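You operate a simulated robot arm through the tools that you are given. There is no shell and no other tool.

The job below is to be done with a simulated robot arm. You get a single attempt, and the scene is never put back.

## Task
Wind 20 m of cable on small bobbin L307.
Fine: bobbin on the plate, latch at HOLD before the switch goes ON, set the length dial, press START once, wait till it stops, then switch OFF; other bobbins stay empty.

It is judged by the outcome, as a careful person would: the job done as asked, and still so three seconds after it is handed in. It fails if anything else is knocked over, pushed out of place, dropped, spilled or broken.

## Robot
A 7-joint arm with a fingered hand, fixed in place. Base frame: the origin is at the foot of the arm, x ahead of it, y to its left, z up. Units: mm, degrees, N and s.
With the tool pointing down near the work surface it reaches from about 180 to 780 mm from the base axis. Its first joint turns from -69.0 to 172.0 degrees. Payload 3.4 kg.
Tool frame: the origin (TCP) lies between the finger pads and is the grasp point; the fingertips stand 39 mm ahead of it; z points along the fingers, y is the line along which they close. The gripper opens to 180 mm. The gripper's body begins 111 mm behind the TCP. The gripper is a hand of 3 fingers: y runs from the thumb to the fingers, the wrist lies at [0, 0, -262] in the tool frame, and closing takes about 1.5 s.
Orientation is that of the tool frame in the base frame, as a unit quaternion [w, x, y, z]. With the fingers straight down and closing along the base's y, the tool's x points along the base's -x, its y along +y and its z along -z.

## Interface
- The arm moves only by the tool jog_arm. Its argument "increments" is a list of rows, each a list of 7 numbers: the shift along the tool's x, y, z in units of 500 mm (1.0 is 500 mm), then the turn, a rotation vector about the tool's x, y, z in units of 45 degrees (1.0 is 45 degrees), then the closure, from 0 (fully open) to 1 (shut). In form: [[x, y, z, rx, ry, rz, hand], ...]. A call has 1 to 20 rows; each row is the pose to reach, as a shift and turn from the pose commanded when the call began, along the tool's axes at that moment. A call with a number of a shift or a turn outside -1 to 1 is refused whole. Each row takes 0.2 s and may step no farther than 50 mm and 8.6 degrees from the row before; otherwise, or with a gripper value out of range, the whole call is refused. A pose out of reach is approached as far as the arm can. The call stops where the force on the tool passes 40 N (or 10 N more than at its start, if that is more) or the arm is blocked; 0.2 s more then pass. Each finger travels about 72 mm/s and halts on what it meets, pressing with about 32 N; the grip force reading is that of the motor and also rises with nothing between the fingers. The clock runs only during rows and for 0.2 s after the last one: add rows that repeat a pose to give the fingers time. It gives the time, the measured TCP pose, the force on the tool (base axes), the opening and the grip force at its end, in the units of the frame above (readings bear some noise), with the torque about the TCP (base axes, N m) and any sound that the robot's microphone picked up.
- Cameras (640 x 400 px; columns grow to the right, rows downward): "scene" is fixed at [400.6, -499.5, 1542.6]; the picture's right is [0.79, -0.62, 0.00], its down [-0.61, -0.77, -0.21] and it looks along [0.13, 0.16, -0.98] (base axes); focal length 343 px, centre (320, 200). "wrist" rides on the gripper at [63, -36, -128] in the tool frame; the picture's right is [0.50, 0.87, 0.00], its down [-0.75, 0.44, -0.49] and it looks along [-0.43, 0.25, 0.87] (tool axes); focal length 226 px, centre (320, 200). There is no depth. A picture from a camera that has moved, and an enlarged one, comes with that camera's place and axes in the base frame and with its lens.
- capture(camera): a new picture of that camera. It takes no simulated time.
- raise_lower(by): slides the trunk up (or, below 0, down) by that many mm; the arm rides with it, the base frame stays. It gives what a move gives, with no picture.
- preshape(shape): the hand has 3 fingers and takes this shape, open, in about a second: jaw (thumb against the fingers, like two jaws); tri (thumb and two fingers); tip (a fingertip pinch); poke (one finger out to press); point (the index stretched); flat (the hand flat); cup (the hand cupped); fist (a fist). The gripper value then closes the fingers along that shape, each until it touches; the sizes above hold for jaw. It gives what a move gives, with no picture.
- inspect(camera, box): a new picture of the part [left, top, right, bottom] of that camera's present view, enlarged. It takes no simulated time.
- finish_job(): hands the job in; it is judged then, once.

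Nothing tells you positions but the pictures and the camera data. Unless the task says otherwise, let go and move clear before handing in.

The tools are called after "Request:" as name(argument=value, ...) on one line, values as JSON. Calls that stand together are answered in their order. jog_arm: Moves the arm, as the interface text tells. Its arguments: {"type":"object","properties":{"increments":{"type":"array"}},"required":["increments"]} The other tools are called the same way: raise_lower (by) slides the trunk up or down; preshape (shape) gives the hand a shape; capture (camera) takes a picture; inspect (camera, box) takes an enlarged picture of a part of a camera's view; finish_job () hands the job in.

At the start:

```text
t: 0.0
position: [324.7, -413.6, 1230.9]
ee_rot: [-0.001, 0.0, 1.0, 0.001]
force: [-0.3, 0.6, 0.2]
torque: [0.02, 0.01, -0.04]
finger_gap: 180.1
grasp_force: 0.1
shape: jaw
trunk travel left (down, up): [-225.0, 317.0]
```

scene: 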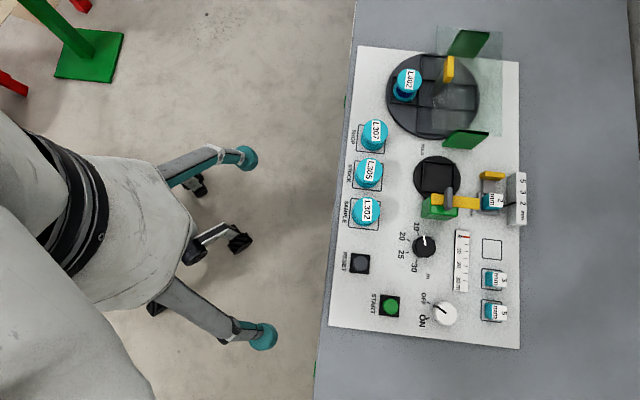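
wrist: 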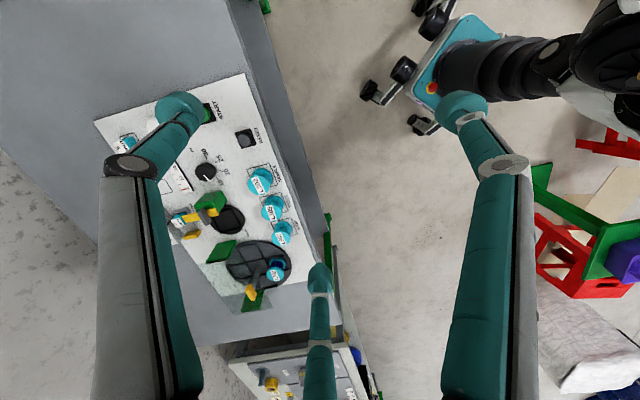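

I see a winding console with bobbins, a latch, dials, a START button and an ON/OFF switch. I'll look closer before moving.

Request:
inspect(camera="scene", box=[320, 20, 540, 160])

Request:
inspect(camera="scene", box=[320, 110, 540, 250])

Request:
inspect(camera="scene", box=[320, 215, 540, 355])

Request:
inspect(camera="scene", box=[400, 150, 540, 240])

Request:
inspect(camera="wrist", box=[90, 70, 330, 320])

```text
2.86 times, centred on (430, 90) of scene
camera zoom: at [400.6, -499.5, 1542.6], right [0.79, -0.62, 0.0], down [-0.61, -0.77, -0.21], along [0.13, 0.16, -0.98], focal length 980 px, centre (6, 514)
```

zoom: 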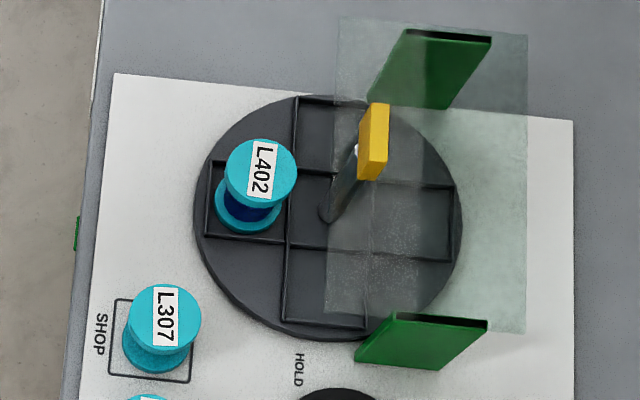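

```text
2.86 times, centred on (430, 180) of scene
camera zoom: at [400.6, -499.5, 1542.6], right [0.79, -0.62, 0.0], down [-0.61, -0.77, -0.21], along [0.13, 0.16, -0.98], focal length 980 px, centre (6, 257)
```

zoom: 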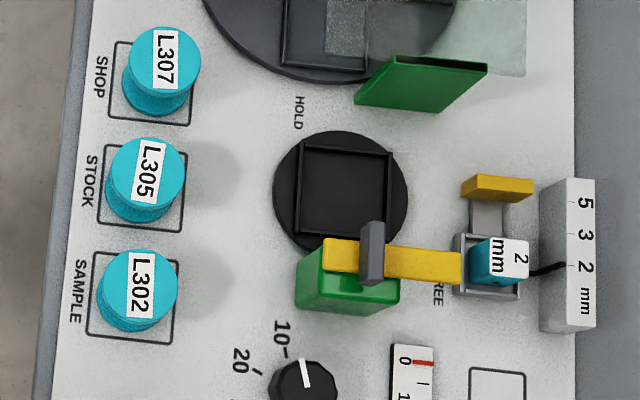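

```text
2.86 times, centred on (430, 285) of scene
camera zoom: at [400.6, -499.5, 1542.6], right [0.79, -0.62, 0.0], down [-0.61, -0.77, -0.21], along [0.13, 0.16, -0.98], focal length 980 px, centre (6, -43)
```

zoom: 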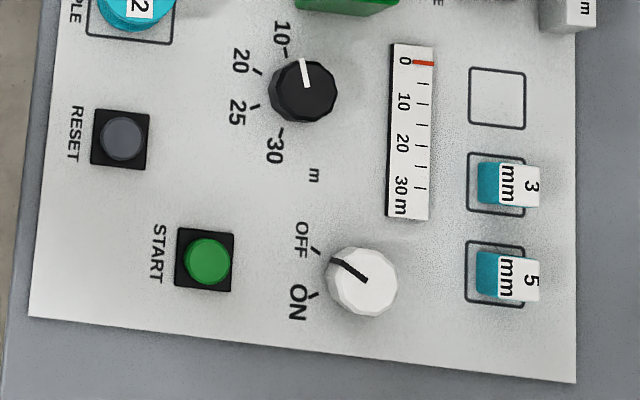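

```text
4.44 times, centred on (470, 195) of scene
camera zoom: at [400.6, -499.5, 1542.6], right [0.79, -0.62, 0.0], down [-0.61, -0.77, -0.21], along [0.13, 0.16, -0.98], focal length 1524 px, centre (-347, 222)
```

zoom: 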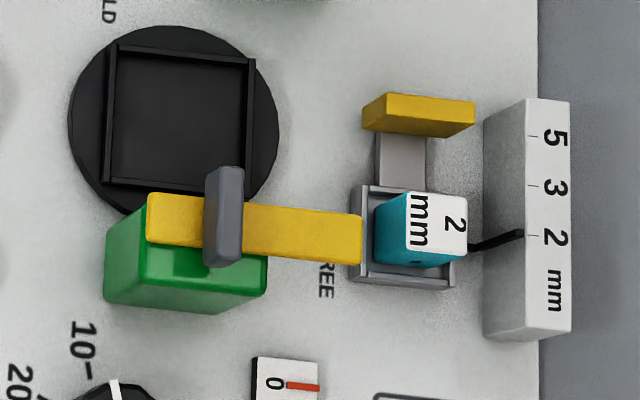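

```text
1.60 times, centred on (210, 195) of wrist
camera zoom: at [262.6, -449.0, 1359.4], right [-0.5, 0.87, 0.0], down [0.75, 0.43, 0.49], along [0.43, 0.25, -0.87], focal length 362 px, centre (496, 208)
```

zoom: 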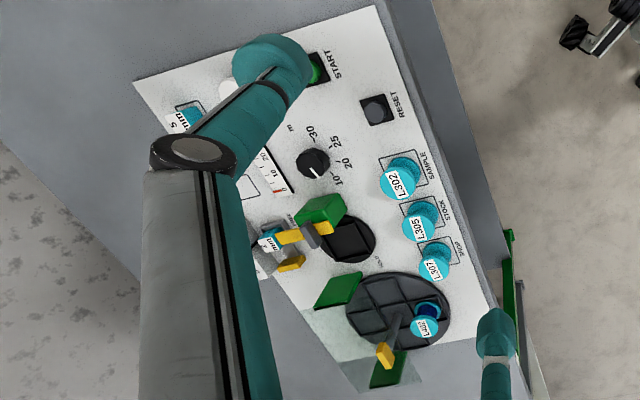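

The console top is near z≈790 with the bobbins at about x 600–680, y −350 to −450. I'll move the hand nearer to get better pictures and test reach.

Request:
jog_arm(increments=[[-0.06, -0.03, 0.04, 0, 0, 0, 0], [-0.12, -0.06, 0.08, 0, 0, 0, 0], [-0.18, -0.09, 0.12, 0, 0, 0, 0], [-0.24, -0.12, 0.16, 0, 0, 0, 0], [-0.3, -0.16, 0.2, 0, 0, 0, 0]])

Request:
capture(camera="wrist")

Request:
capture(camera="scene")

```text
t: 1.2
position: [474.6, -489.3, 1132.6]
ee_rot: [0.0, 0.0, 1.0, -0.002]
force: [-0.1, -0.3, -0.1]
torque: [-0.01, 0.01, -0.02]
finger_gap: 180.1
grasp_force: 0.0
shape: jaw
trunk travel left (down, up): [-225.0, 317.0]
```

```text
taken
camera wrist: at [413.8, -524.6, 1260.2], right [-0.5, 0.87, 0.0], down [0.75, 0.44, 0.49], along [0.42, 0.24, -0.87], focal length 226 px, centre (320, 200)
```

wrist: 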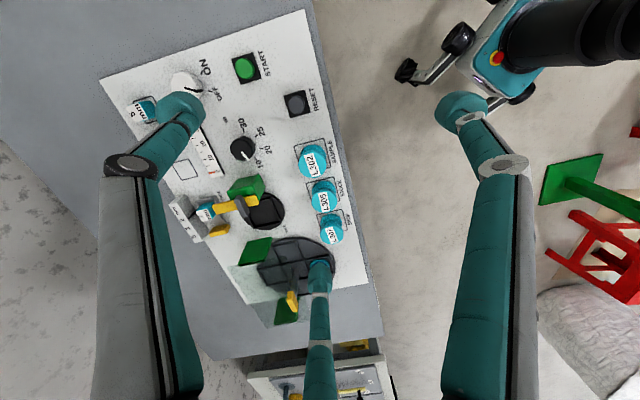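

```text
taken
```

scene: 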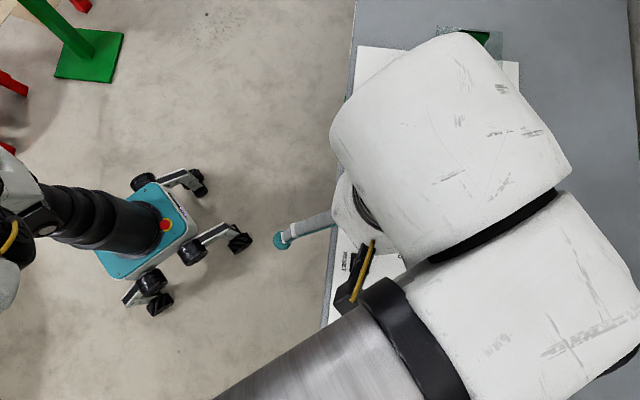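

The wrist view shows the whole console now. I'll zoom in on the plate, latch and dials.

Request:
inspect(camera="wrist", box=[160, 150, 320, 250])

Request:
inspect(camera="wrist", box=[180, 50, 360, 170])

Request:
inspect(camera="wrist", box=[220, 200, 380, 330])

```text
4.00 times, centred on (240, 200) of wrist
camera zoom: at [413.8, -524.6, 1260.2], right [-0.5, 0.87, 0.0], down [0.75, 0.44, 0.49], along [0.42, 0.24, -0.87], focal length 904 px, centre (640, 200)
```

zoom: 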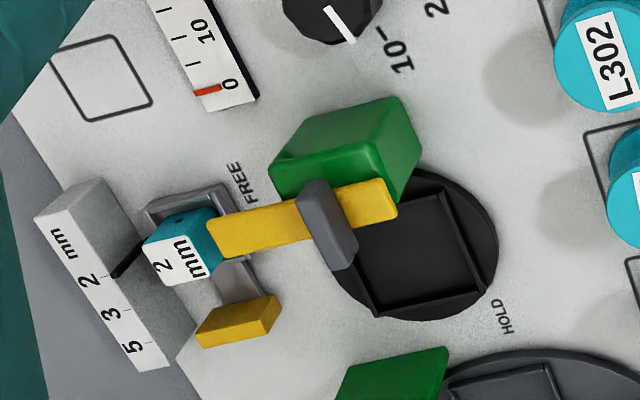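

```text
3.33 times, centred on (270, 110) of wrist
camera zoom: at [413.8, -524.6, 1260.2], right [-0.5, 0.87, 0.0], down [0.75, 0.44, 0.49], along [0.42, 0.24, -0.87], focal length 754 px, centre (487, 500)
```

zoom: 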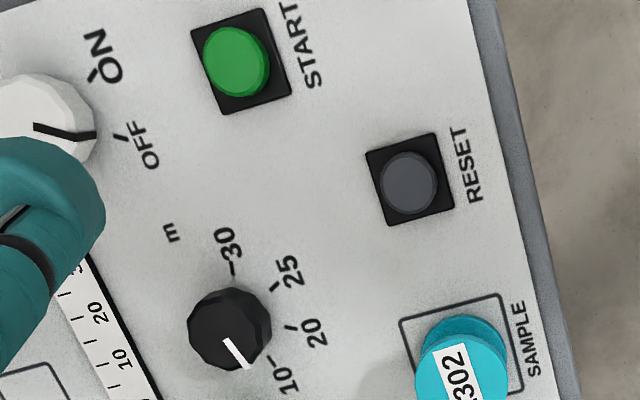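

```text
3.08 times, centred on (300, 265) of wrist
camera zoom: at [413.8, -524.6, 1260.2], right [-0.5, 0.87, 0.0], down [0.75, 0.44, 0.49], along [0.42, 0.24, -0.87], focal length 696 px, centre (382, 0)
```

zoom: 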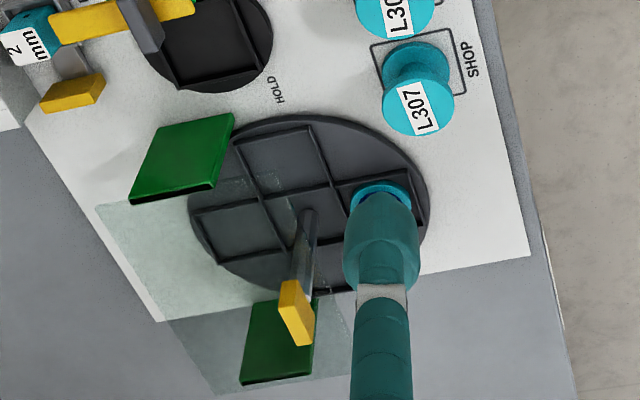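

The latch arm points at FREE with its pivot about (690,−544,870). The plate is empty at about (745,−499), the dial sits at 10 and the switch is OFF. I'll yaw the hand to line up with the panel and check the finger layout.

Request:
jog_arm(increments=[[0, 0, 0, 0, 0, 0.17, 0], [0, 0, 0, 0, 0, 0.34, 0], [0, 0, 0, 0, 0, 0.51, 0], [0, 0, 0, 0, 0, 0.68, 0], [0, 0, 0, 0, 0, 0.844, 0]])

Request:
jog_arm(increments=[[-0.02, 0, 0, 0, -0.17, 0, 0.1], [-0.04, 0, 0, 0, -0.34, 0, 0.2], [-0.06, 0, 0, 0, -0.51, 0, 0.3], [-0.08, 0, 0, 0, -0.68, 0, 0.4], [-0.08, 0, 0, 0, -0.68, 0, 0.5], [-0.08, 0, 0, 0, -0.68, 0, 0.5]])

Request:
capture(camera="wrist")

Request:
capture(camera="scene")

```text
t: 2.4
position: [473.9, -487.5, 1134.0]
ee_rot: [0.0, 0.326, 0.945, -0.002]
force: [0.3, -0.8, -0.4]
torque: [-0.03, -0.03, -0.02]
finger_gap: 179.9
grasp_force: 0.1
shape: jaw
trunk travel left (down, up): [-225.0, 317.0]
```

```text
t: 3.8
position: [505.4, -513.1, 1132.7]
ee_rot: [0.251, 0.313, 0.912, -0.088]
force: [-0.8, -0.7, -0.2]
torque: [-0.03, 0.02, -0.01]
finger_gap: 90.5
grasp_force: 0.1
shape: jaw
trunk travel left (down, up): [-225.0, 317.0]
```

```text
taken
camera wrist: at [389.9, -467.1, 1212.1], right [0.19, 0.95, -0.26], down [0.58, 0.1, 0.81], along [0.79, -0.31, -0.53], focal length 226 px, centre (320, 200)
```

wrist: 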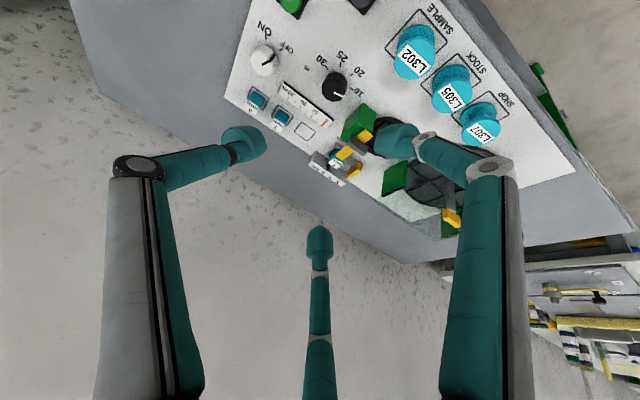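

```text
taken
```

scene: 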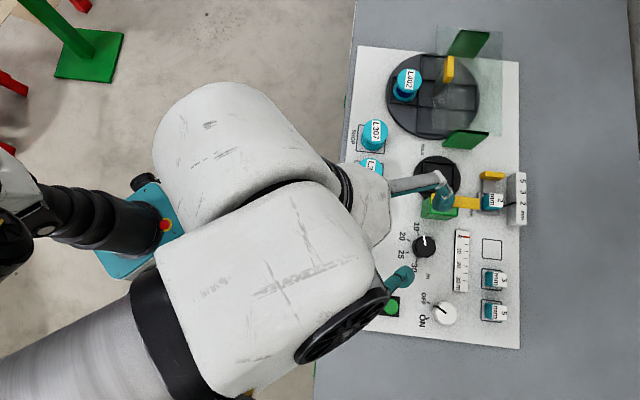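

The three fingers look widely spread in "jaw", so I'll check how each shape looks before choosing one.

Request:
jog_arm(increments=[[0, 0, 0, 0, 0, 0, 1], [0, 0, 0, 0, 0, 0, 1], [0, 0, 0, 0, 0, 0, 1], [0, 0, 0, 0, 0, 0, 1], [0, 0, 0, 0, 0, 0, 1], [0, 0, 0, 0, 0, 0, 1]])

Request:
capture(camera="wrist")

Request:
preshape(shape="tri")

Request:
capture(camera="wrist")

Request:
preshape(shape="tip")

Request:
capture(camera="wrist")

Request:
preshape(shape="poke")

Request:
capture(camera="wrist")

```text
t: 5.2
position: [505.6, -511.6, 1133.9]
ee_rot: [0.25, 0.314, 0.912, -0.087]
force: [0.9, 0.4, -0.2]
torque: [-0.02, -0.01, -0.03]
finger_gap: 0.0
grasp_force: 31.5
shape: jaw
trunk travel left (down, up): [-225.0, 317.0]
```

```text
taken
camera wrist: at [390.2, -467.0, 1212.1], right [0.19, 0.95, -0.26], down [0.58, 0.1, 0.81], along [0.79, -0.31, -0.53], focal length 226 px, centre (320, 200)
```

wrist: 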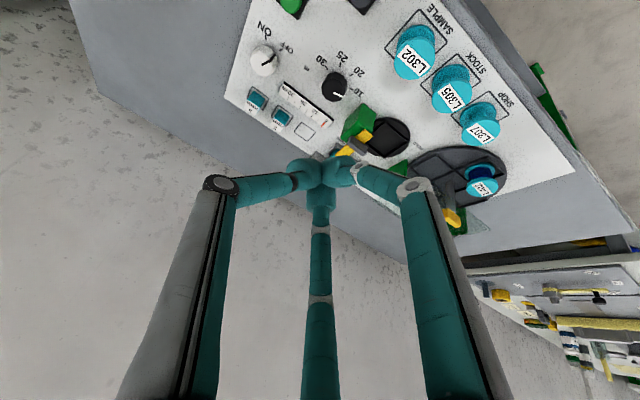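

```text
t: 6.1
position: [505.9, -512.5, 1133.0]
ee_rot: [0.251, 0.313, 0.912, -0.087]
force: [-0.4, -0.4, -0.4]
torque: [0.01, 0.01, -0.04]
finger_gap: 179.9
grasp_force: 0.0
shape: tri
trunk travel left (down, up): [-225.0, 317.0]
```

```text
taken
camera wrist: at [390.2, -467.0, 1212.1], right [0.19, 0.95, -0.26], down [0.58, 0.1, 0.81], along [0.79, -0.31, -0.53], focal length 226 px, centre (320, 200)
```

wrist: 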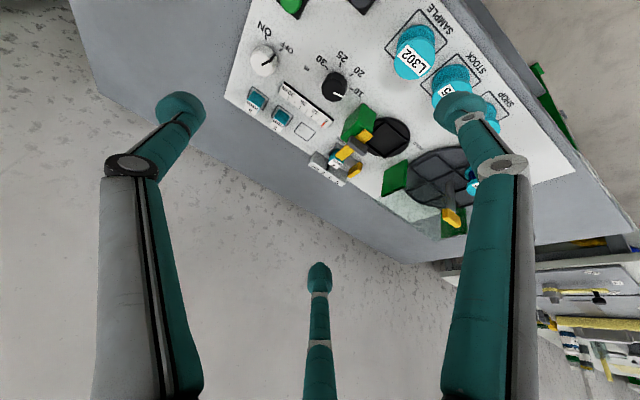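

```text
t: 7.0
position: [504.9, -512.1, 1133.5]
ee_rot: [0.249, 0.314, 0.912, -0.088]
force: [-1.0, 0.0, 0.1]
torque: [-0.03, -0.01, 0.0]
finger_gap: 180.2
grasp_force: 0.1
shape: tip
trunk travel left (down, up): [-225.0, 317.0]
```

```text
taken
camera wrist: at [390.2, -467.0, 1212.1], right [0.19, 0.95, -0.26], down [0.58, 0.1, 0.81], along [0.79, -0.31, -0.53], focal length 226 px, centre (320, 200)
```

wrist: 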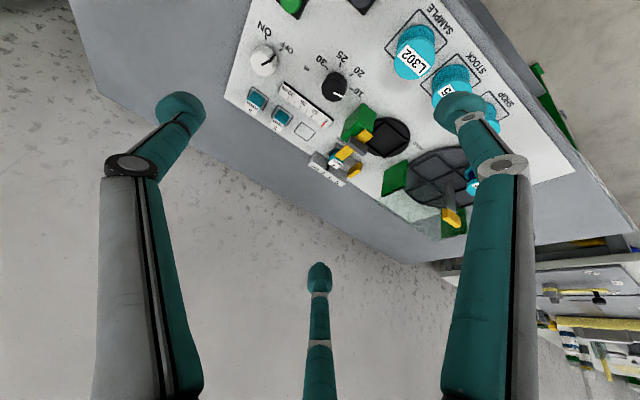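

```text
t: 7.9
position: [505.6, -511.2, 1134.3]
ee_rot: [0.249, 0.314, 0.912, -0.088]
force: [0.3, -0.4, 0.2]
torque: [0.03, 0.02, -0.02]
finger_gap: 0.1
grasp_force: 0.0
shape: poke
trunk travel left (down, up): [-225.0, 317.0]
```

```text
taken
camera wrist: at [390.2, -467.0, 1212.1], right [0.19, 0.95, -0.26], down [0.58, 0.1, 0.81], along [0.79, -0.31, -0.53], focal length 226 px, centre (320, 200)
```

wrist: 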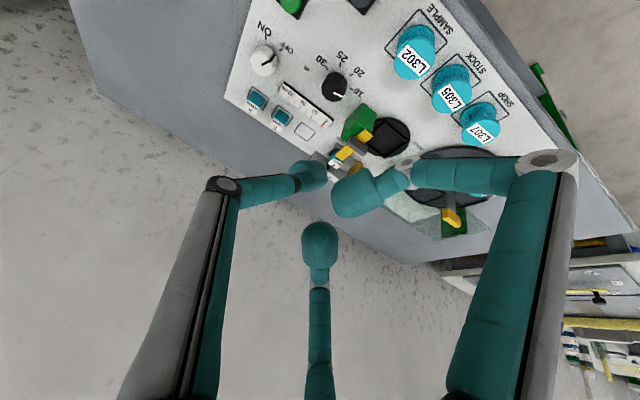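

The shapes are concentric three-finger grips; "poke" puts the thumb tip on the tool axis. Next I test how far out the arm reaches with the tool straight down over the plate, well above everything.

Request:
jog_arm(increments=[[0, 0, 0, 0, 0.17, 0, 0], [0, 0, 0, 0, 0.34, 0, 0], [0, 0, 0, 0, 0.51, 0, 0], [0, 0, 0, 0, 0.68, 0, 0]])

Request:
jog_arm(increments=[[-0.06, 0.052, 0.03, 0, 0, 0, 0], [-0.12, 0.104, 0.06, 0, 0, 0, 0], [-0.18, 0.156, 0.09, 0, 0, 0, 0], [-0.24, 0.208, 0.12, 0, 0, 0, 0], [-0.3, 0.26, 0.15, 0, 0, 0, 0], [-0.361, 0.314, 0.18, 0, 0, 0, 0], [-0.361, 0.314, 0.18, 0, 0, 0, 0]])

Request:
capture(camera="wrist")

Request:
capture(camera="scene")

```text
t: 8.9
position: [504.9, -512.9, 1132.3]
ee_rot: [-0.002, 0.326, 0.945, -0.001]
force: [0.6, 0.1, 0.1]
torque: [-0.03, 0.05, -0.01]
finger_gap: 0.1
grasp_force: 0.1
shape: poke
trunk travel left (down, up): [-225.0, 317.0]
```

```text
t: 10.5
position: [705.1, -503.5, 1057.6]
ee_rot: [0.0, 0.325, 0.946, -0.002]
force: [0.2, -0.4, -0.9]
torque: [-0.04, 0.04, -0.02]
finger_gap: 0.1
grasp_force: 0.1
shape: poke
out of reach, approached as far as the arm can: row 6, 7
trunk travel left (down, up): [-225.0, 317.0]
```

```text
taken
camera wrist: at [636.7, -493.1, 1185.9], right [0.14, 0.99, 0.0], down [0.86, -0.12, 0.49], along [0.49, -0.07, -0.87], focal length 226 px, centre (320, 200)
```

wrist: 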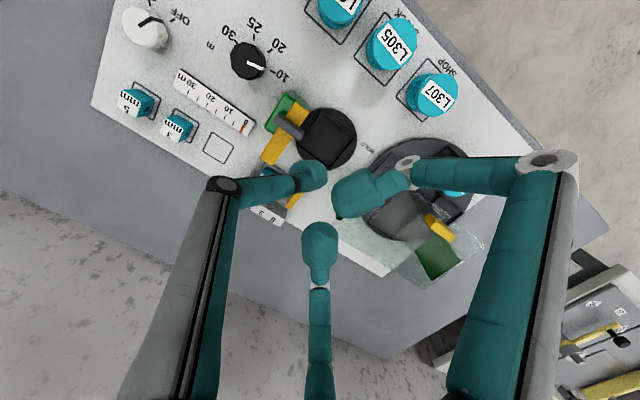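

```text
taken
```

scene: 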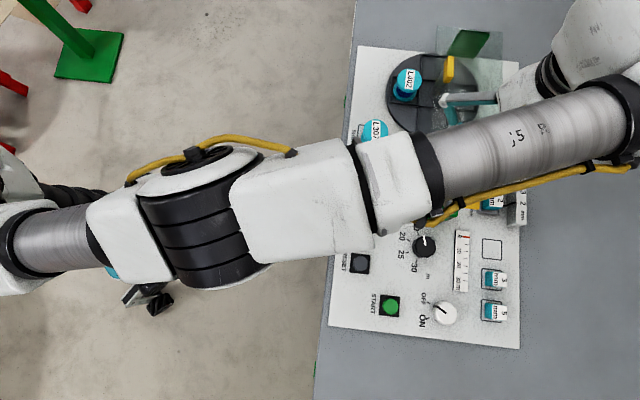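

With the tool down the arm reaches about 866 mm at this height. Lowering the trunk should improve reach near the panel, so I pull back and up first, then lower it.

Request:
jog_arm(increments=[[0.05, -0.04, -0.06, 0, 0, 0, 0], [0.1, -0.08, -0.12, 0, 0, 0, 0], [0.15, -0.12, -0.18, 0, 0, 0, 0], [0.2, -0.16, -0.24, 0, 0, 0, 0], [0.25, -0.21, -0.3, 0, 0, 0, 0], [0.3, -0.26, -0.35, 0, 0, 0, 0], [0.36, -0.31, -0.4, 0, 0, 0, 0], [0.36, -0.31, -0.4, 0, 0, 0, 0]])

Request:
raise_lower(by=-200)

Request:
capture(camera="scene")

Request:
capture(camera="wrist")

```text
t: 12.3
position: [467.5, -514.1, 1256.3]
ee_rot: [-0.001, 0.326, 0.945, -0.002]
force: [0.4, -0.9, -0.4]
torque: [0.0, 0.02, 0.02]
finger_gap: 0.2
grasp_force: 0.0
shape: poke
trunk travel left (down, up): [-225.0, 317.0]
```

```text
t: 14.5
position: [465.4, -513.7, 1060.2]
ee_rot: [0.001, 0.326, 0.945, -0.002]
force: [-0.6, -0.3, 0.6]
torque: [0.02, 0.03, 0.0]
finger_gap: 0.0
grasp_force: 0.1
shape: poke
trunk travel left (down, up): [-25.0, 517.0]
```

```text
taken
```

scene: 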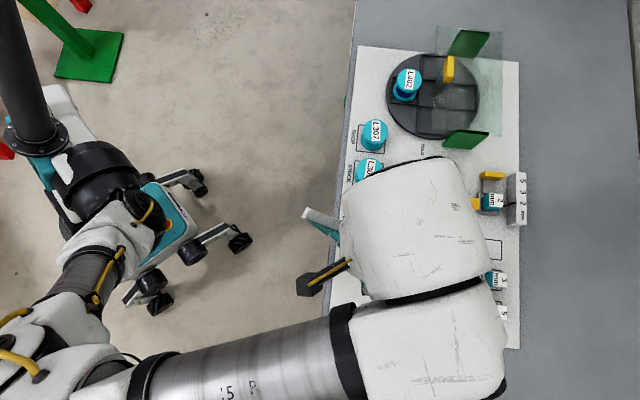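

```text
taken
camera wrist: at [394.4, -502.8, 1187.8], right [0.14, 0.99, 0.0], down [0.86, -0.12, 0.49], along [0.49, -0.07, -0.87], focal length 226 px, centre (320, 200)
```

wrist: 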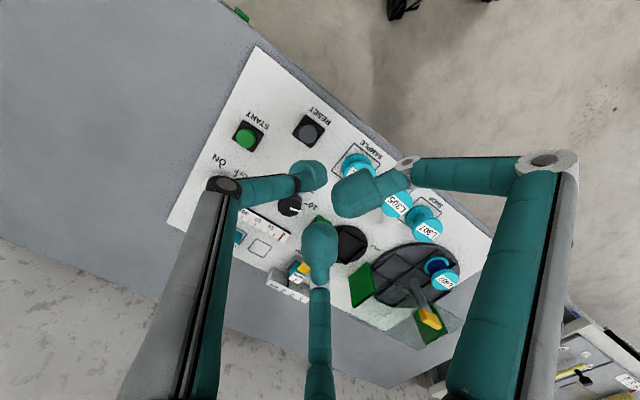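

Trunk is lowered by 200 mm. I repeat the reach test over the plate at a lower height that still clears the latch.

Request:
jog_arm(increments=[[-0.06, 0.052, 0.02, 0, 0, 0, 0], [-0.12, 0.104, 0.04, 0, 0, 0, 0], [-0.18, 0.156, 0.07, 0, 0, 0, 0], [-0.24, 0.208, 0.1, 0, 0, 0, 0], [-0.3, 0.26, 0.13, 0, 0, 0, 0], [-0.361, 0.314, 0.16, 0, 0, 0, 0], [-0.422, 0.369, 0.19, 0, 0, 0, 0], [-0.422, 0.369, 0.19, 0, 0, 0, 0]])

Request:
capture(camera="wrist")

Request:
capture(camera="scene")

```text
t: 16.3
position: [747.0, -497.6, 965.8]
ee_rot: [0.002, 0.325, 0.946, -0.001]
force: [0.3, -0.7, 0.7]
torque: [-0.02, -0.02, -0.01]
finger_gap: 0.1
grasp_force: 0.2
shape: poke
trunk travel left (down, up): [-25.0, 517.0]
```

```text
taken
camera wrist: at [675.3, -487.6, 1093.9], right [0.14, 0.99, 0.0], down [0.86, -0.12, 0.5], along [0.49, -0.07, -0.87], focal length 226 px, centre (320, 200)
```

wrist: 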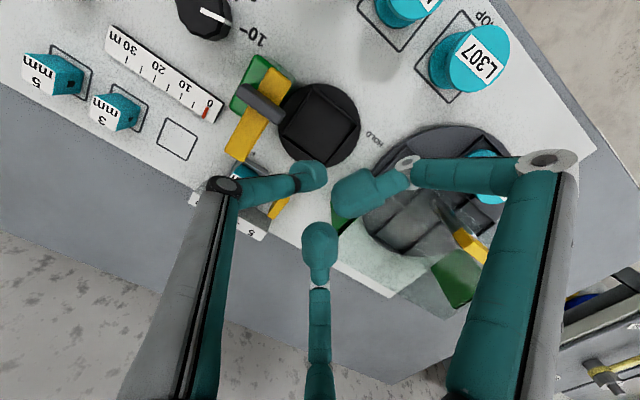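

```text
taken
```

scene: 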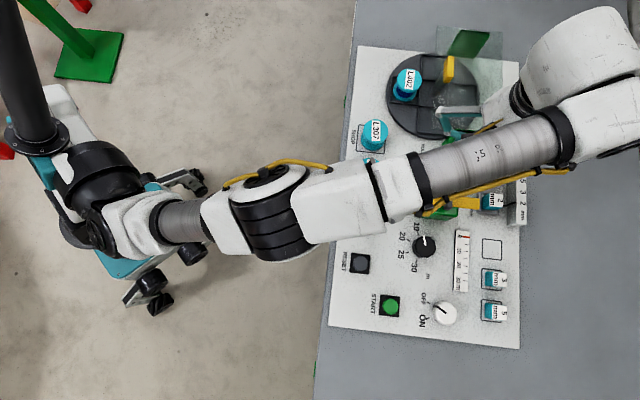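

The arm reaches the plate with the tool vertical now. I'll zoom in here to measure the plate, latch and bobbin more exactly.

Request:
inspect(camera="wrist", box=[220, 40, 380, 140])

Request:
inspect(camera="wrist", box=[200, 100, 360, 200])

Request:
inspect(camera="wrist", box=[380, 0, 540, 100])

```text
4.00 times, centred on (300, 90) of wrist
camera zoom: at [675.3, -487.6, 1093.9], right [0.14, 0.99, 0.0], down [0.86, -0.12, 0.5], along [0.49, -0.07, -0.87], focal length 904 px, centre (400, 640)
```

zoom: 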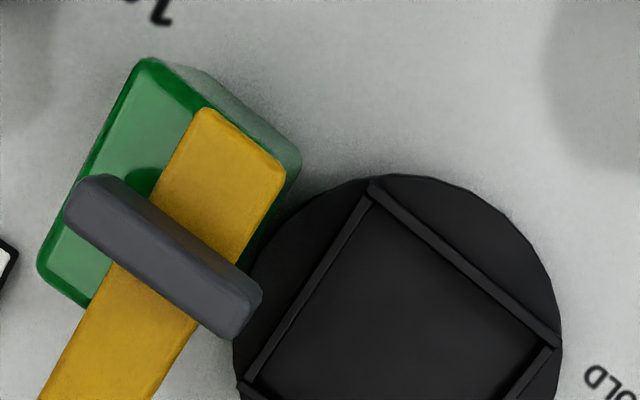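

```text
4.00 times, centred on (280, 150) of wrist
camera zoom: at [675.3, -487.6, 1093.9], right [0.14, 0.99, 0.0], down [0.86, -0.12, 0.5], along [0.49, -0.07, -0.87], focal length 904 px, centre (480, 400)
```

zoom: 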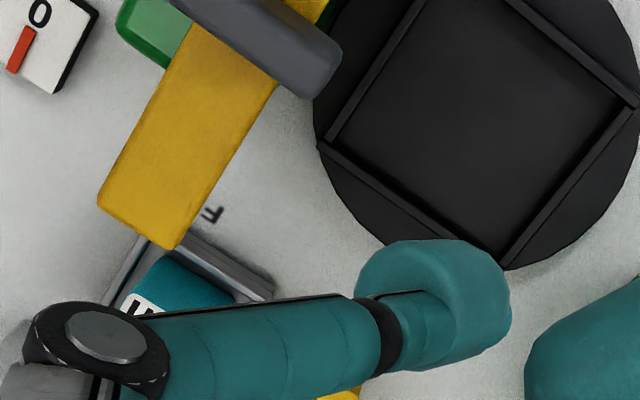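

```text
4.00 times, centred on (460, 50) of wrist
camera zoom: at [675.3, -487.6, 1093.9], right [0.14, 0.99, 0.0], down [0.86, -0.12, 0.5], along [0.49, -0.07, -0.87], focal length 904 px, centre (-240, 800)
```

zoom: 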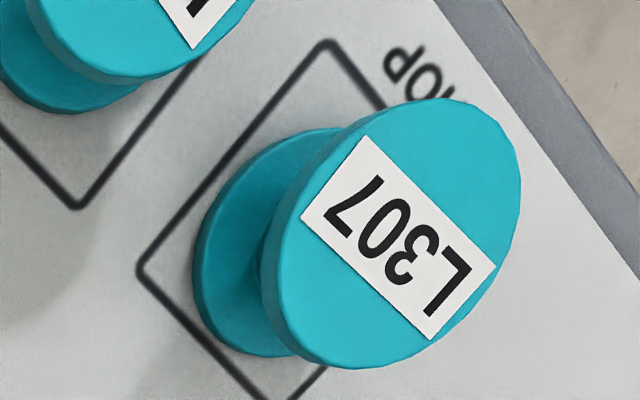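

Measured: plate centre ≈ (740,−498), L307 top centre ≈ (686,−334,837), with the fin/handle pivot south of the plate. I'll turn the hand 60° so that no finger faces the latch, then shape "tri" and go above L307.

Request:
jog_arm(increments=[[0, 0, 0, 0, 0, -0.17, 0], [0, 0, 0, 0, 0, -0.34, 0], [0, 0, 0, 0, 0, -0.51, 0], [0, 0, 0, 0, 0, -0.667, 0]])

Request:
jog_arm(increments=[[0, 0, 0, 0, 0, -0.17, 0], [0, 0, 0, 0, 0, -0.34, 0], [0, 0, 0, 0, 0, -0.51, 0], [0, 0, 0, 0, 0, -0.667, 0]])

Request:
preshape(shape="tri")

Request:
capture(camera="wrist")

```text
t: 17.3
position: [747.0, -497.8, 964.0]
ee_rot: [0.0, 0.069, 0.998, -0.002]
force: [-0.1, 0.0, 0.0]
torque: [-0.01, 0.01, -0.01]
finger_gap: 0.0
grasp_force: 0.1
shape: poke
trunk travel left (down, up): [-25.0, 517.0]
```

```text
t: 18.3
position: [747.5, -498.6, 964.7]
ee_rot: [-0.001, -0.193, 0.981, -0.003]
force: [-0.1, 0.3, 0.2]
torque: [0.03, 0.0, -0.01]
finger_gap: 0.1
grasp_force: 0.1
shape: poke
trunk travel left (down, up): [-25.0, 517.0]
```

```text
t: 19.2
position: [747.5, -499.4, 964.3]
ee_rot: [-0.001, -0.191, 0.982, -0.001]
force: [0.2, -0.4, -0.4]
torque: [0.03, 0.01, 0.0]
finger_gap: 179.8
grasp_force: 0.1
shape: tri
trunk travel left (down, up): [-25.0, 517.0]
```

```text
taken
camera wrist: at [703.8, -555.1, 1092.6], right [-0.79, 0.62, 0.0], down [0.54, 0.69, 0.49], along [0.3, 0.39, -0.87], focal length 226 px, centre (320, 200)
```

wrist: 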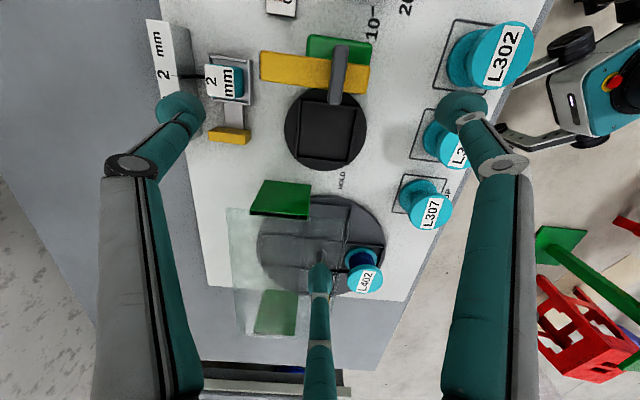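

The view from here is clear. I'll move over L307 at the same height with the fingers half closed and look again.

Request:
jog_arm(increments=[[-0.003, 0.088, 0, 0, 0, 0, 0.2], [-0.006, 0.176, 0, 0, 0, 0, 0.4], [-0.009, 0.264, 0, 0, 0, 0, 0.5], [-0.0106, 0.352, 0, 0, 0, 0, 0.55], [-0.0106, 0.352, 0, 0, 0, 0, 0.55], [-0.0106, 0.352, 0, 0, 0, 0, 0.55]])

Request:
capture(camera="wrist")

Request:
capture(camera="scene")

```text
t: 20.6
position: [684.2, -334.2, 964.3]
ee_rot: [-0.001, -0.191, 0.982, -0.002]
force: [-0.1, 0.0, -0.2]
torque: [0.01, 0.01, -0.03]
finger_gap: 81.4
grasp_force: 0.2
shape: tri
trunk travel left (down, up): [-25.0, 517.0]
```

```text
taken
camera wrist: at [642.5, -390.5, 1091.5], right [-0.79, 0.62, 0.0], down [0.54, 0.69, 0.49], along [0.3, 0.39, -0.87], focal length 226 px, centre (320, 200)
```

wrist: 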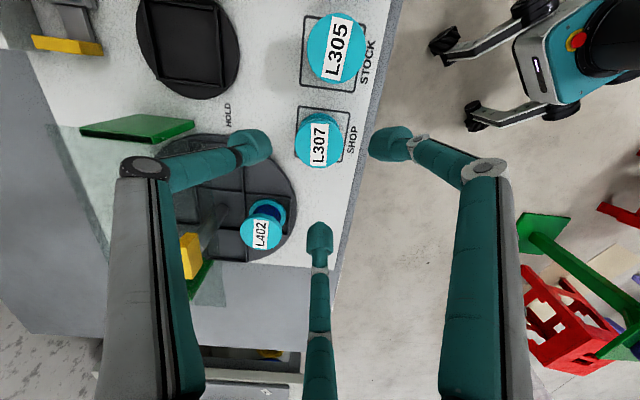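

```text
taken
```

scene: 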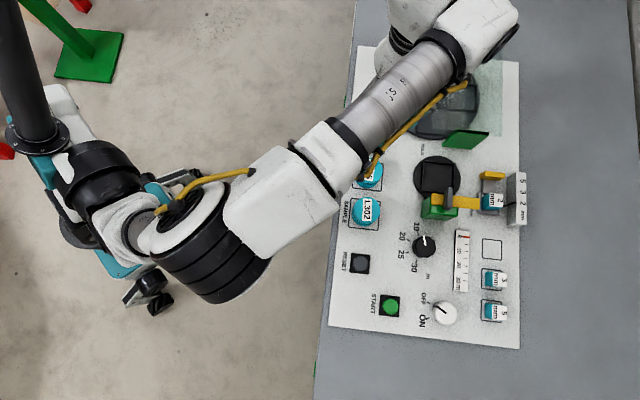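

Request:
inspect(camera="wrist", box=[240, 100, 400, 200])

```text
4.00 times, centred on (320, 150) of wrist
camera zoom: at [642.5, -390.5, 1091.5], right [-0.79, 0.62, 0.0], down [0.54, 0.69, 0.49], along [0.3, 0.39, -0.87], focal length 904 px, centre (320, 400)
```

zoom: 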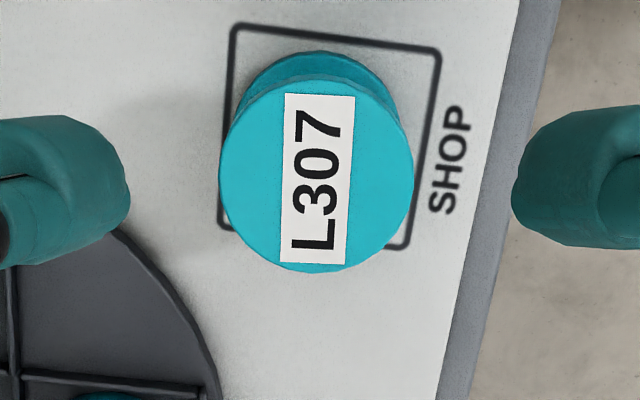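

L307's centre comes out at (687,−334) from this view too, within 3 mm of the tool. I'll go down to z≈842 so that the fingers surround the bobbin, then check before closing.

Request:
jog_arm(increments=[[-0.0056, -0.002, 0.06, 0, 0, 0, 0.55], [-0.0056, -0.002, 0.12, 0, 0, 0, 0.55], [-0.0056, -0.002, 0.17, 0, 0, 0, 0.55], [-0.0056, -0.002, 0.17, 0, 0, 0, 0.55]])

Request:
capture(camera="wrist")

Request:
capture(camera="scene")

```text
t: 21.6
position: [687.0, -333.8, 879.1]
ee_rot: [-0.001, -0.192, 0.981, -0.001]
force: [-0.3, -0.5, 0.3]
torque: [0.0, 0.0, -0.02]
finger_gap: 81.5
grasp_force: 0.1
shape: tri
trunk travel left (down, up): [-25.0, 517.0]
```

```text
taken
camera wrist: at [644.4, -390.2, 1006.6], right [-0.79, 0.61, 0.0], down [0.54, 0.69, 0.49], along [0.3, 0.38, -0.87], focal length 226 px, centre (320, 200)
```

wrist: 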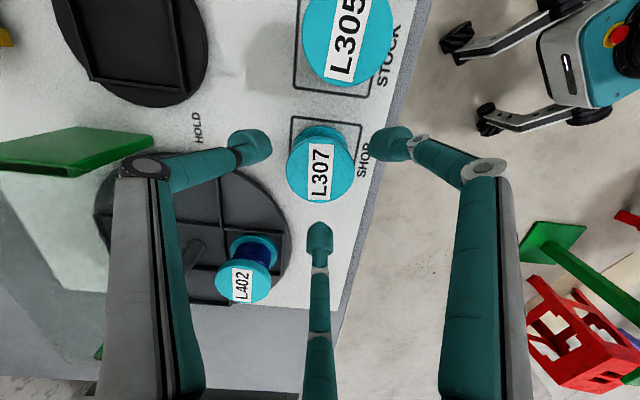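

```text
taken
```

scene: 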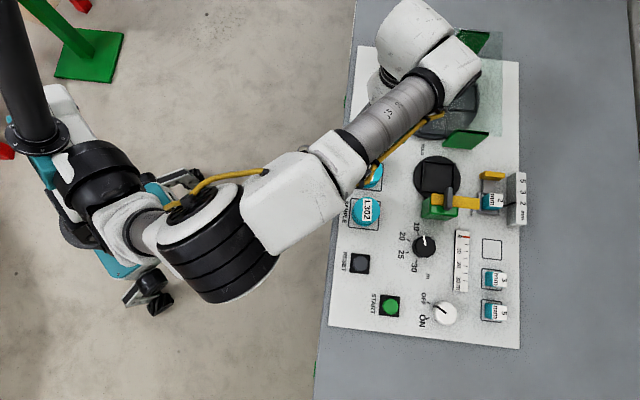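

Alignment is good. I go down the last 38 mm and close.

Request:
jog_arm(increments=[[0, 0, 0.03, 0, 0, 0, 0.55], [0, 0, 0.055, 0, 0, 0, 0.55], [0, 0, 0.076, 0, 0, 0, 0.55], [0, 0, 0.076, 0, 0, 0, 0.55]])

Request:
capture(camera="wrist")

```text
t: 22.6
position: [687.6, -333.9, 839.9]
ee_rot: [-0.001, -0.192, 0.981, -0.002]
force: [-0.1, -0.7, -0.4]
torque: [0.01, -0.01, -0.04]
finger_gap: 81.6
grasp_force: 0.2
shape: tri
trunk travel left (down, up): [-25.0, 517.0]
```

```text
taken
camera wrist: at [644.2, -390.3, 968.7], right [-0.79, 0.61, 0.0], down [0.54, 0.69, 0.49], along [0.3, 0.39, -0.87], focal length 226 px, centre (320, 200)
```

wrist: 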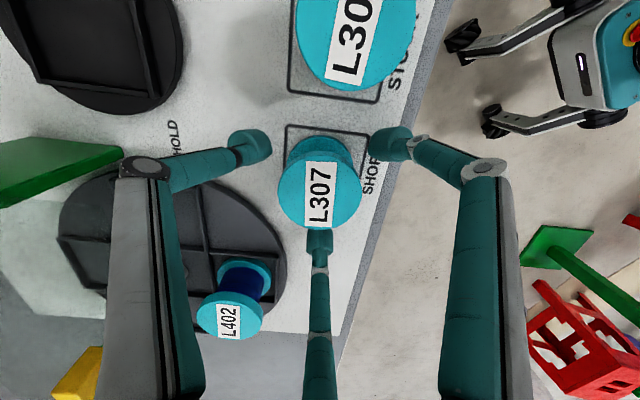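

Request:
jog_arm(increments=[[0, 0, 0, 0, 0, 0, 0.6], [0, 0, 0, 0, 0, 0, 0.65], [0, 0, 0, 0, 0, 0, 0.7], [0, 0, 0, 0, 0, 0, 0.75], [0, 0, 0, 0, 0, 0, 0.8], [0, 0, 0, 0, 0, 0, 0.9], [0, 0, 0, 0, 0, 0, 1], [0, 0, 0, 0, 0, 0, 1], [0, 0, 0, 0, 0, 0, 1]])

Request:
capture(camera="wrist")

```text
t: 24.6
position: [688.3, -333.7, 840.4]
ee_rot: [0.0, -0.192, 0.981, -0.001]
force: [0.2, -0.2, 0.9]
torque: [0.02, 0.0, -0.06]
finger_gap: 40.1
grasp_force: 32.3
shape: tri
trunk travel left (down, up): [-25.0, 517.0]
```

```text
taken
camera wrist: at [644.3, -390.4, 968.8], right [-0.79, 0.61, 0.0], down [0.54, 0.69, 0.49], along [0.3, 0.39, -0.87], focal length 226 px, centre (320, 200)
```

wrist: 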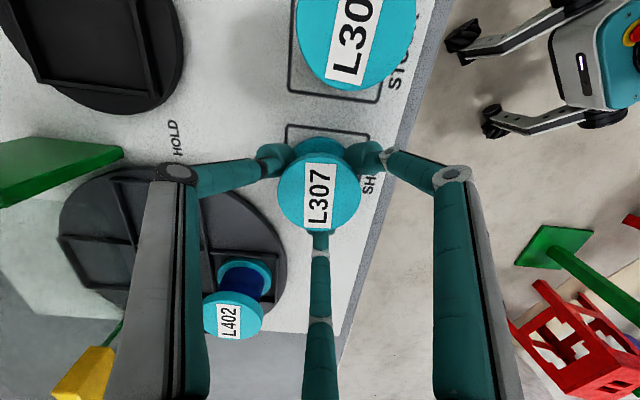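

The grip has closed at 40 mm, apparently on the bobbin between the flanges. I'll lift slightly and check that it comes up upright.

Request:
jog_arm(increments=[[0, 0, -0.01, 0, 0, 0, 1], [0, 0, -0.03, 0, 0, 0, 1], [0, 0, -0.06, 0, 0, 0, 1], [0, 0, -0.1, 0, 0, 0, 1], [0, 0, -0.14, 0, 0, 0, 1], [0, 0, -0.14, 0, 0, 0, 1]])

Request:
capture(camera="wrist")

Request:
capture(camera="scene")

```text
t: 26.0
position: [687.7, -332.6, 910.5]
ee_rot: [-0.001, -0.193, 0.981, -0.002]
force: [0.5, 0.9, -0.9]
torque: [0.0, -0.02, 0.0]
finger_gap: 40.4
grasp_force: 31.8
shape: tri
trunk travel left (down, up): [-25.0, 517.0]
```

```text
taken
camera wrist: at [644.6, -389.8, 1039.0], right [-0.79, 0.61, 0.0], down [0.54, 0.69, 0.49], along [0.3, 0.39, -0.87], focal length 226 px, centre (320, 200)
```

wrist: 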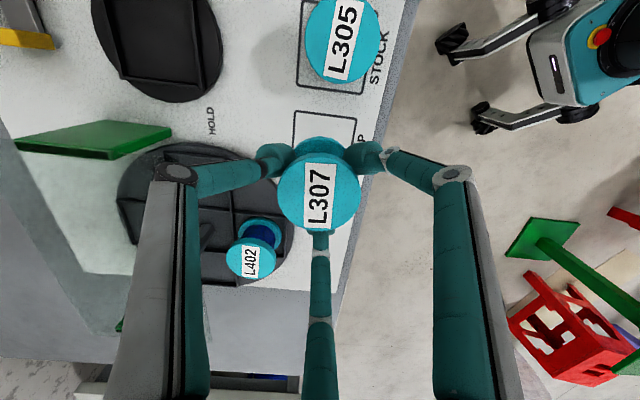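

```text
taken
```

scene: 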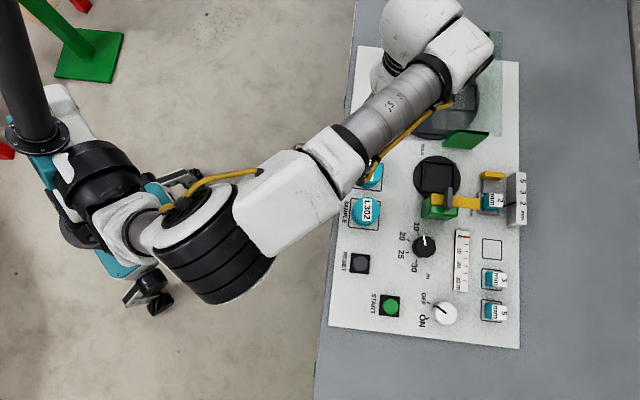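

The bobbin came up level and nothing else moved. I'll measure its centre in the hand and raise further before carrying it over.

Request:
inspect(camera="wrist", box=[240, 120, 400, 220])

Request:
inspect(camera="wrist", box=[80, 20, 240, 120])

```text
4.00 times, centred on (320, 170) of wrist
camera zoom: at [644.6, -389.8, 1039.0], right [-0.79, 0.61, 0.0], down [0.54, 0.69, 0.49], along [0.3, 0.39, -0.87], focal length 904 px, centre (320, 320)
```

zoom: 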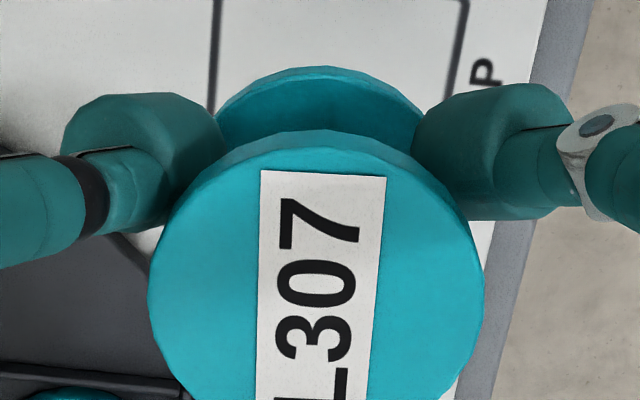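

```text
4.00 times, centred on (160, 70) of wrist
camera zoom: at [644.6, -389.8, 1039.0], right [-0.79, 0.61, 0.0], down [0.54, 0.69, 0.49], along [0.3, 0.39, -0.87], focal length 904 px, centre (960, 720)
```

zoom: 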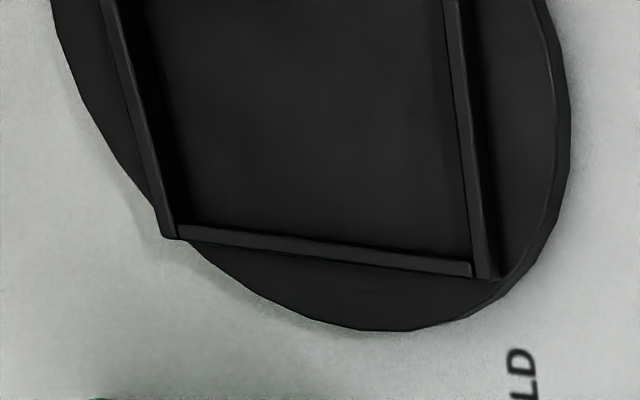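

Request:
jog_arm(increments=[[0, 0, -0.05, 0, 0, 0, 1], [0, 0, -0.1, 0, 0, 0, 1], [0.004, -0.06, -0.1, 0, 0, 0, 1], [0.008, -0.12, -0.1, 0, 0, 0, 1], [0.012, -0.18, -0.1, 0, 0, 0, 1], [0.016, -0.24, -0.1, 0, 0, 0, 1], [0.02, -0.3, -0.1, 0, 0, 0, 1], [0.0234, -0.342, -0.1, 0, 0, 0, 1], [0.0234, -0.342, -0.1, 0, 0, 0, 1]])

Request:
capture(camera="wrist")

Request:
capture(camera="scene")

```text
t: 28.0
position: [741.7, -497.5, 960.9]
ee_rot: [0.0, -0.192, 0.981, -0.002]
force: [0.1, -0.7, -0.2]
torque: [-0.04, 0.02, 0.0]
finger_gap: 40.3
grasp_force: 32.2
shape: tri
trunk travel left (down, up): [-25.0, 517.0]
```

```text
taken
camera wrist: at [699.0, -554.1, 1089.9], right [-0.79, 0.61, 0.0], down [0.53, 0.69, 0.49], along [0.3, 0.39, -0.87], focal length 226 px, centre (320, 200)
```

wrist: 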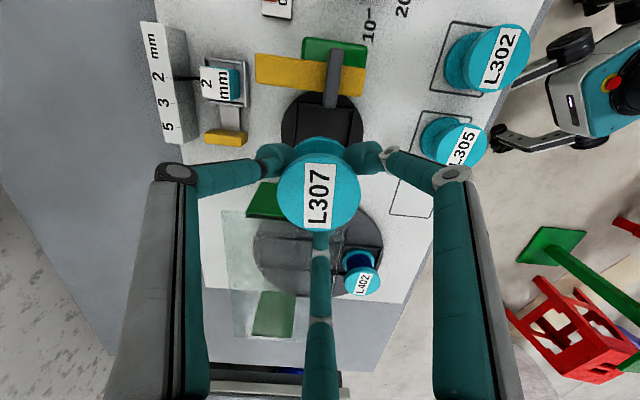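

```text
taken
```

scene: 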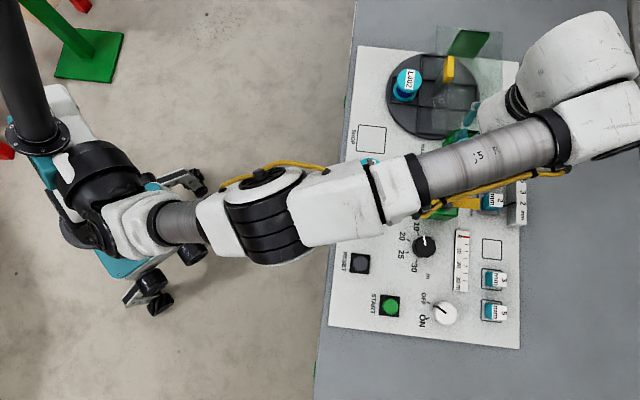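

The bobbin is above the plate, centred within about 2 mm. I descend part of the way and look at the clearances to the latch.

Request:
jog_arm(increments=[[0, 0, 0.05, 0, 0, 0, 1], [0, 0, 0.1, 0, 0, 0, 1], [0, 0, 0.15, 0, 0, 0, 1], [0, 0, 0.15, 0, 0, 0, 1]])

Request:
capture(camera="wrist")

Request:
inspect(camera="wrist", box=[230, 20, 390, 120])

```text
t: 29.0
position: [742.5, -496.9, 885.6]
ee_rot: [0.0, -0.191, 0.982, -0.002]
force: [-0.2, 0.1, -0.1]
torque: [-0.02, 0.01, 0.0]
finger_gap: 40.1
grasp_force: 32.1
shape: tri
trunk travel left (down, up): [-25.0, 517.0]
```

```text
taken
camera wrist: at [698.6, -553.5, 1014.2], right [-0.79, 0.61, 0.0], down [0.54, 0.69, 0.49], along [0.3, 0.39, -0.87], focal length 226 px, centre (320, 200)
```

wrist: 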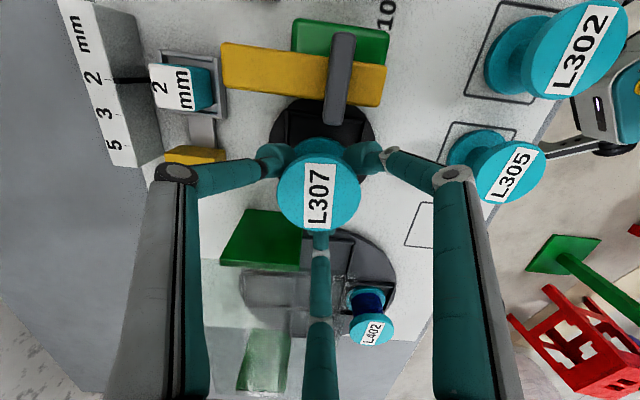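

```text
4.00 times, centred on (310, 70) of wrist
camera zoom: at [698.6, -553.5, 1014.2], right [-0.79, 0.61, 0.0], down [0.54, 0.69, 0.49], along [0.3, 0.39, -0.87], focal length 904 px, centre (360, 720)
```

zoom: 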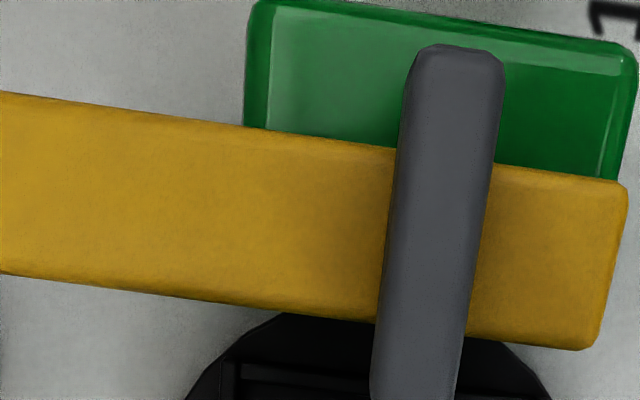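

Request:
jog_arm(increments=[[0, 0, 0.02, 0, 0, 0, 1], [0, 0, 0.04, 0, 0, 0, 1], [0, 0, 0.05, 0, 0, 0, 1], [0, 0, 0.05, 0, 0, 0, 1]])

Request:
capture(camera="wrist")

Request:
inspect(camera="wrist", box=[240, 70, 400, 170])

```text
t: 30.0
position: [741.6, -497.0, 859.8]
ee_rot: [-0.001, -0.192, 0.981, -0.002]
force: [1.0, 0.7, -0.9]
torque: [0.01, 0.01, 0.04]
finger_gap: 40.0
grasp_force: 31.3
shape: tri
trunk travel left (down, up): [-25.0, 517.0]
```

```text
taken
camera wrist: at [698.2, -553.3, 988.6], right [-0.79, 0.61, 0.0], down [0.54, 0.69, 0.49], along [0.3, 0.39, -0.87], focal length 226 px, centre (320, 200)
```

wrist: 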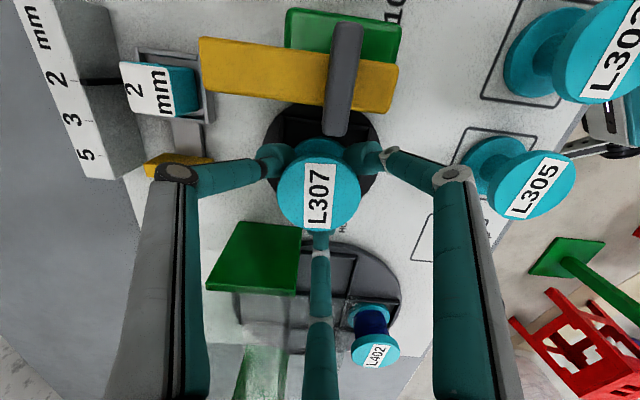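

```text
4.00 times, centred on (320, 120) of wrist
camera zoom: at [698.2, -553.3, 988.6], right [-0.79, 0.61, 0.0], down [0.54, 0.69, 0.49], along [0.3, 0.39, -0.87], focal length 904 px, centre (320, 520)
```

zoom: 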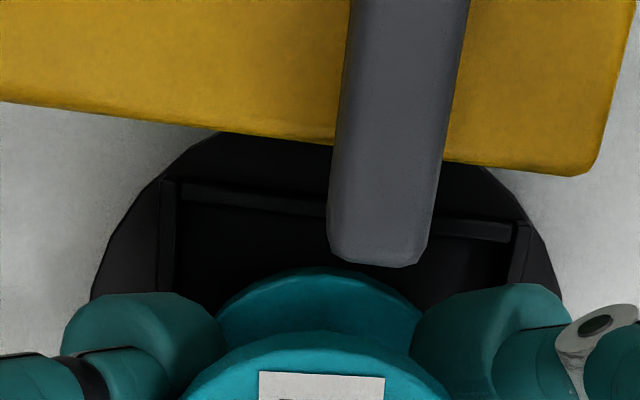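

The bobbin hangs centred inside the square frame of the plate. I lower in small steps, watching the force.

Request:
jog_arm(increments=[[0, 0, 0.006, 0, 0, 0, 1], [0, 0, 0.012, 0, 0, 0, 1], [0, 0, 0.012, 0, 0, 0, 1]])

Request:
jog_arm(increments=[[0, 0, 0.003, 0, 0, 0, 1], [0, 0, 0.006, 0, 0, 0, 1], [0, 0, 0.006, 0, 0, 0, 1]])

Request:
jog_arm(increments=[[0, 0, 0.003, 0, 0, 0, 1], [0, 0, 0.006, 0, 0, 0, 1], [0, 0, 0.006, 0, 0, 0, 1]])

```text
t: 30.8
position: [742.2, -496.9, 854.0]
ee_rot: [0.0, -0.192, 0.981, -0.002]
force: [0.2, 0.3, -1.0]
torque: [0.02, 0.02, 0.0]
finger_gap: 40.0
grasp_force: 32.1
shape: tri
trunk travel left (down, up): [-25.0, 517.0]
```

```text
t: 31.6
position: [740.9, -497.1, 852.0]
ee_rot: [-0.001, -0.191, 0.982, -0.001]
force: [-0.6, -0.2, 1.5]
torque: [-0.06, -0.04, 0.0]
finger_gap: 40.5
grasp_force: 31.8
shape: tri
trunk travel left (down, up): [-25.0, 517.0]
```

```text
t: 32.4
position: [741.7, -496.1, 851.6]
ee_rot: [0.002, -0.192, 0.981, -0.002]
force: [1.4, -0.4, 13.8]
torque: [-0.13, -0.09, 0.02]
finger_gap: 40.6
grasp_force: 32.1
shape: tri
trunk travel left (down, up): [-25.0, 517.0]
```

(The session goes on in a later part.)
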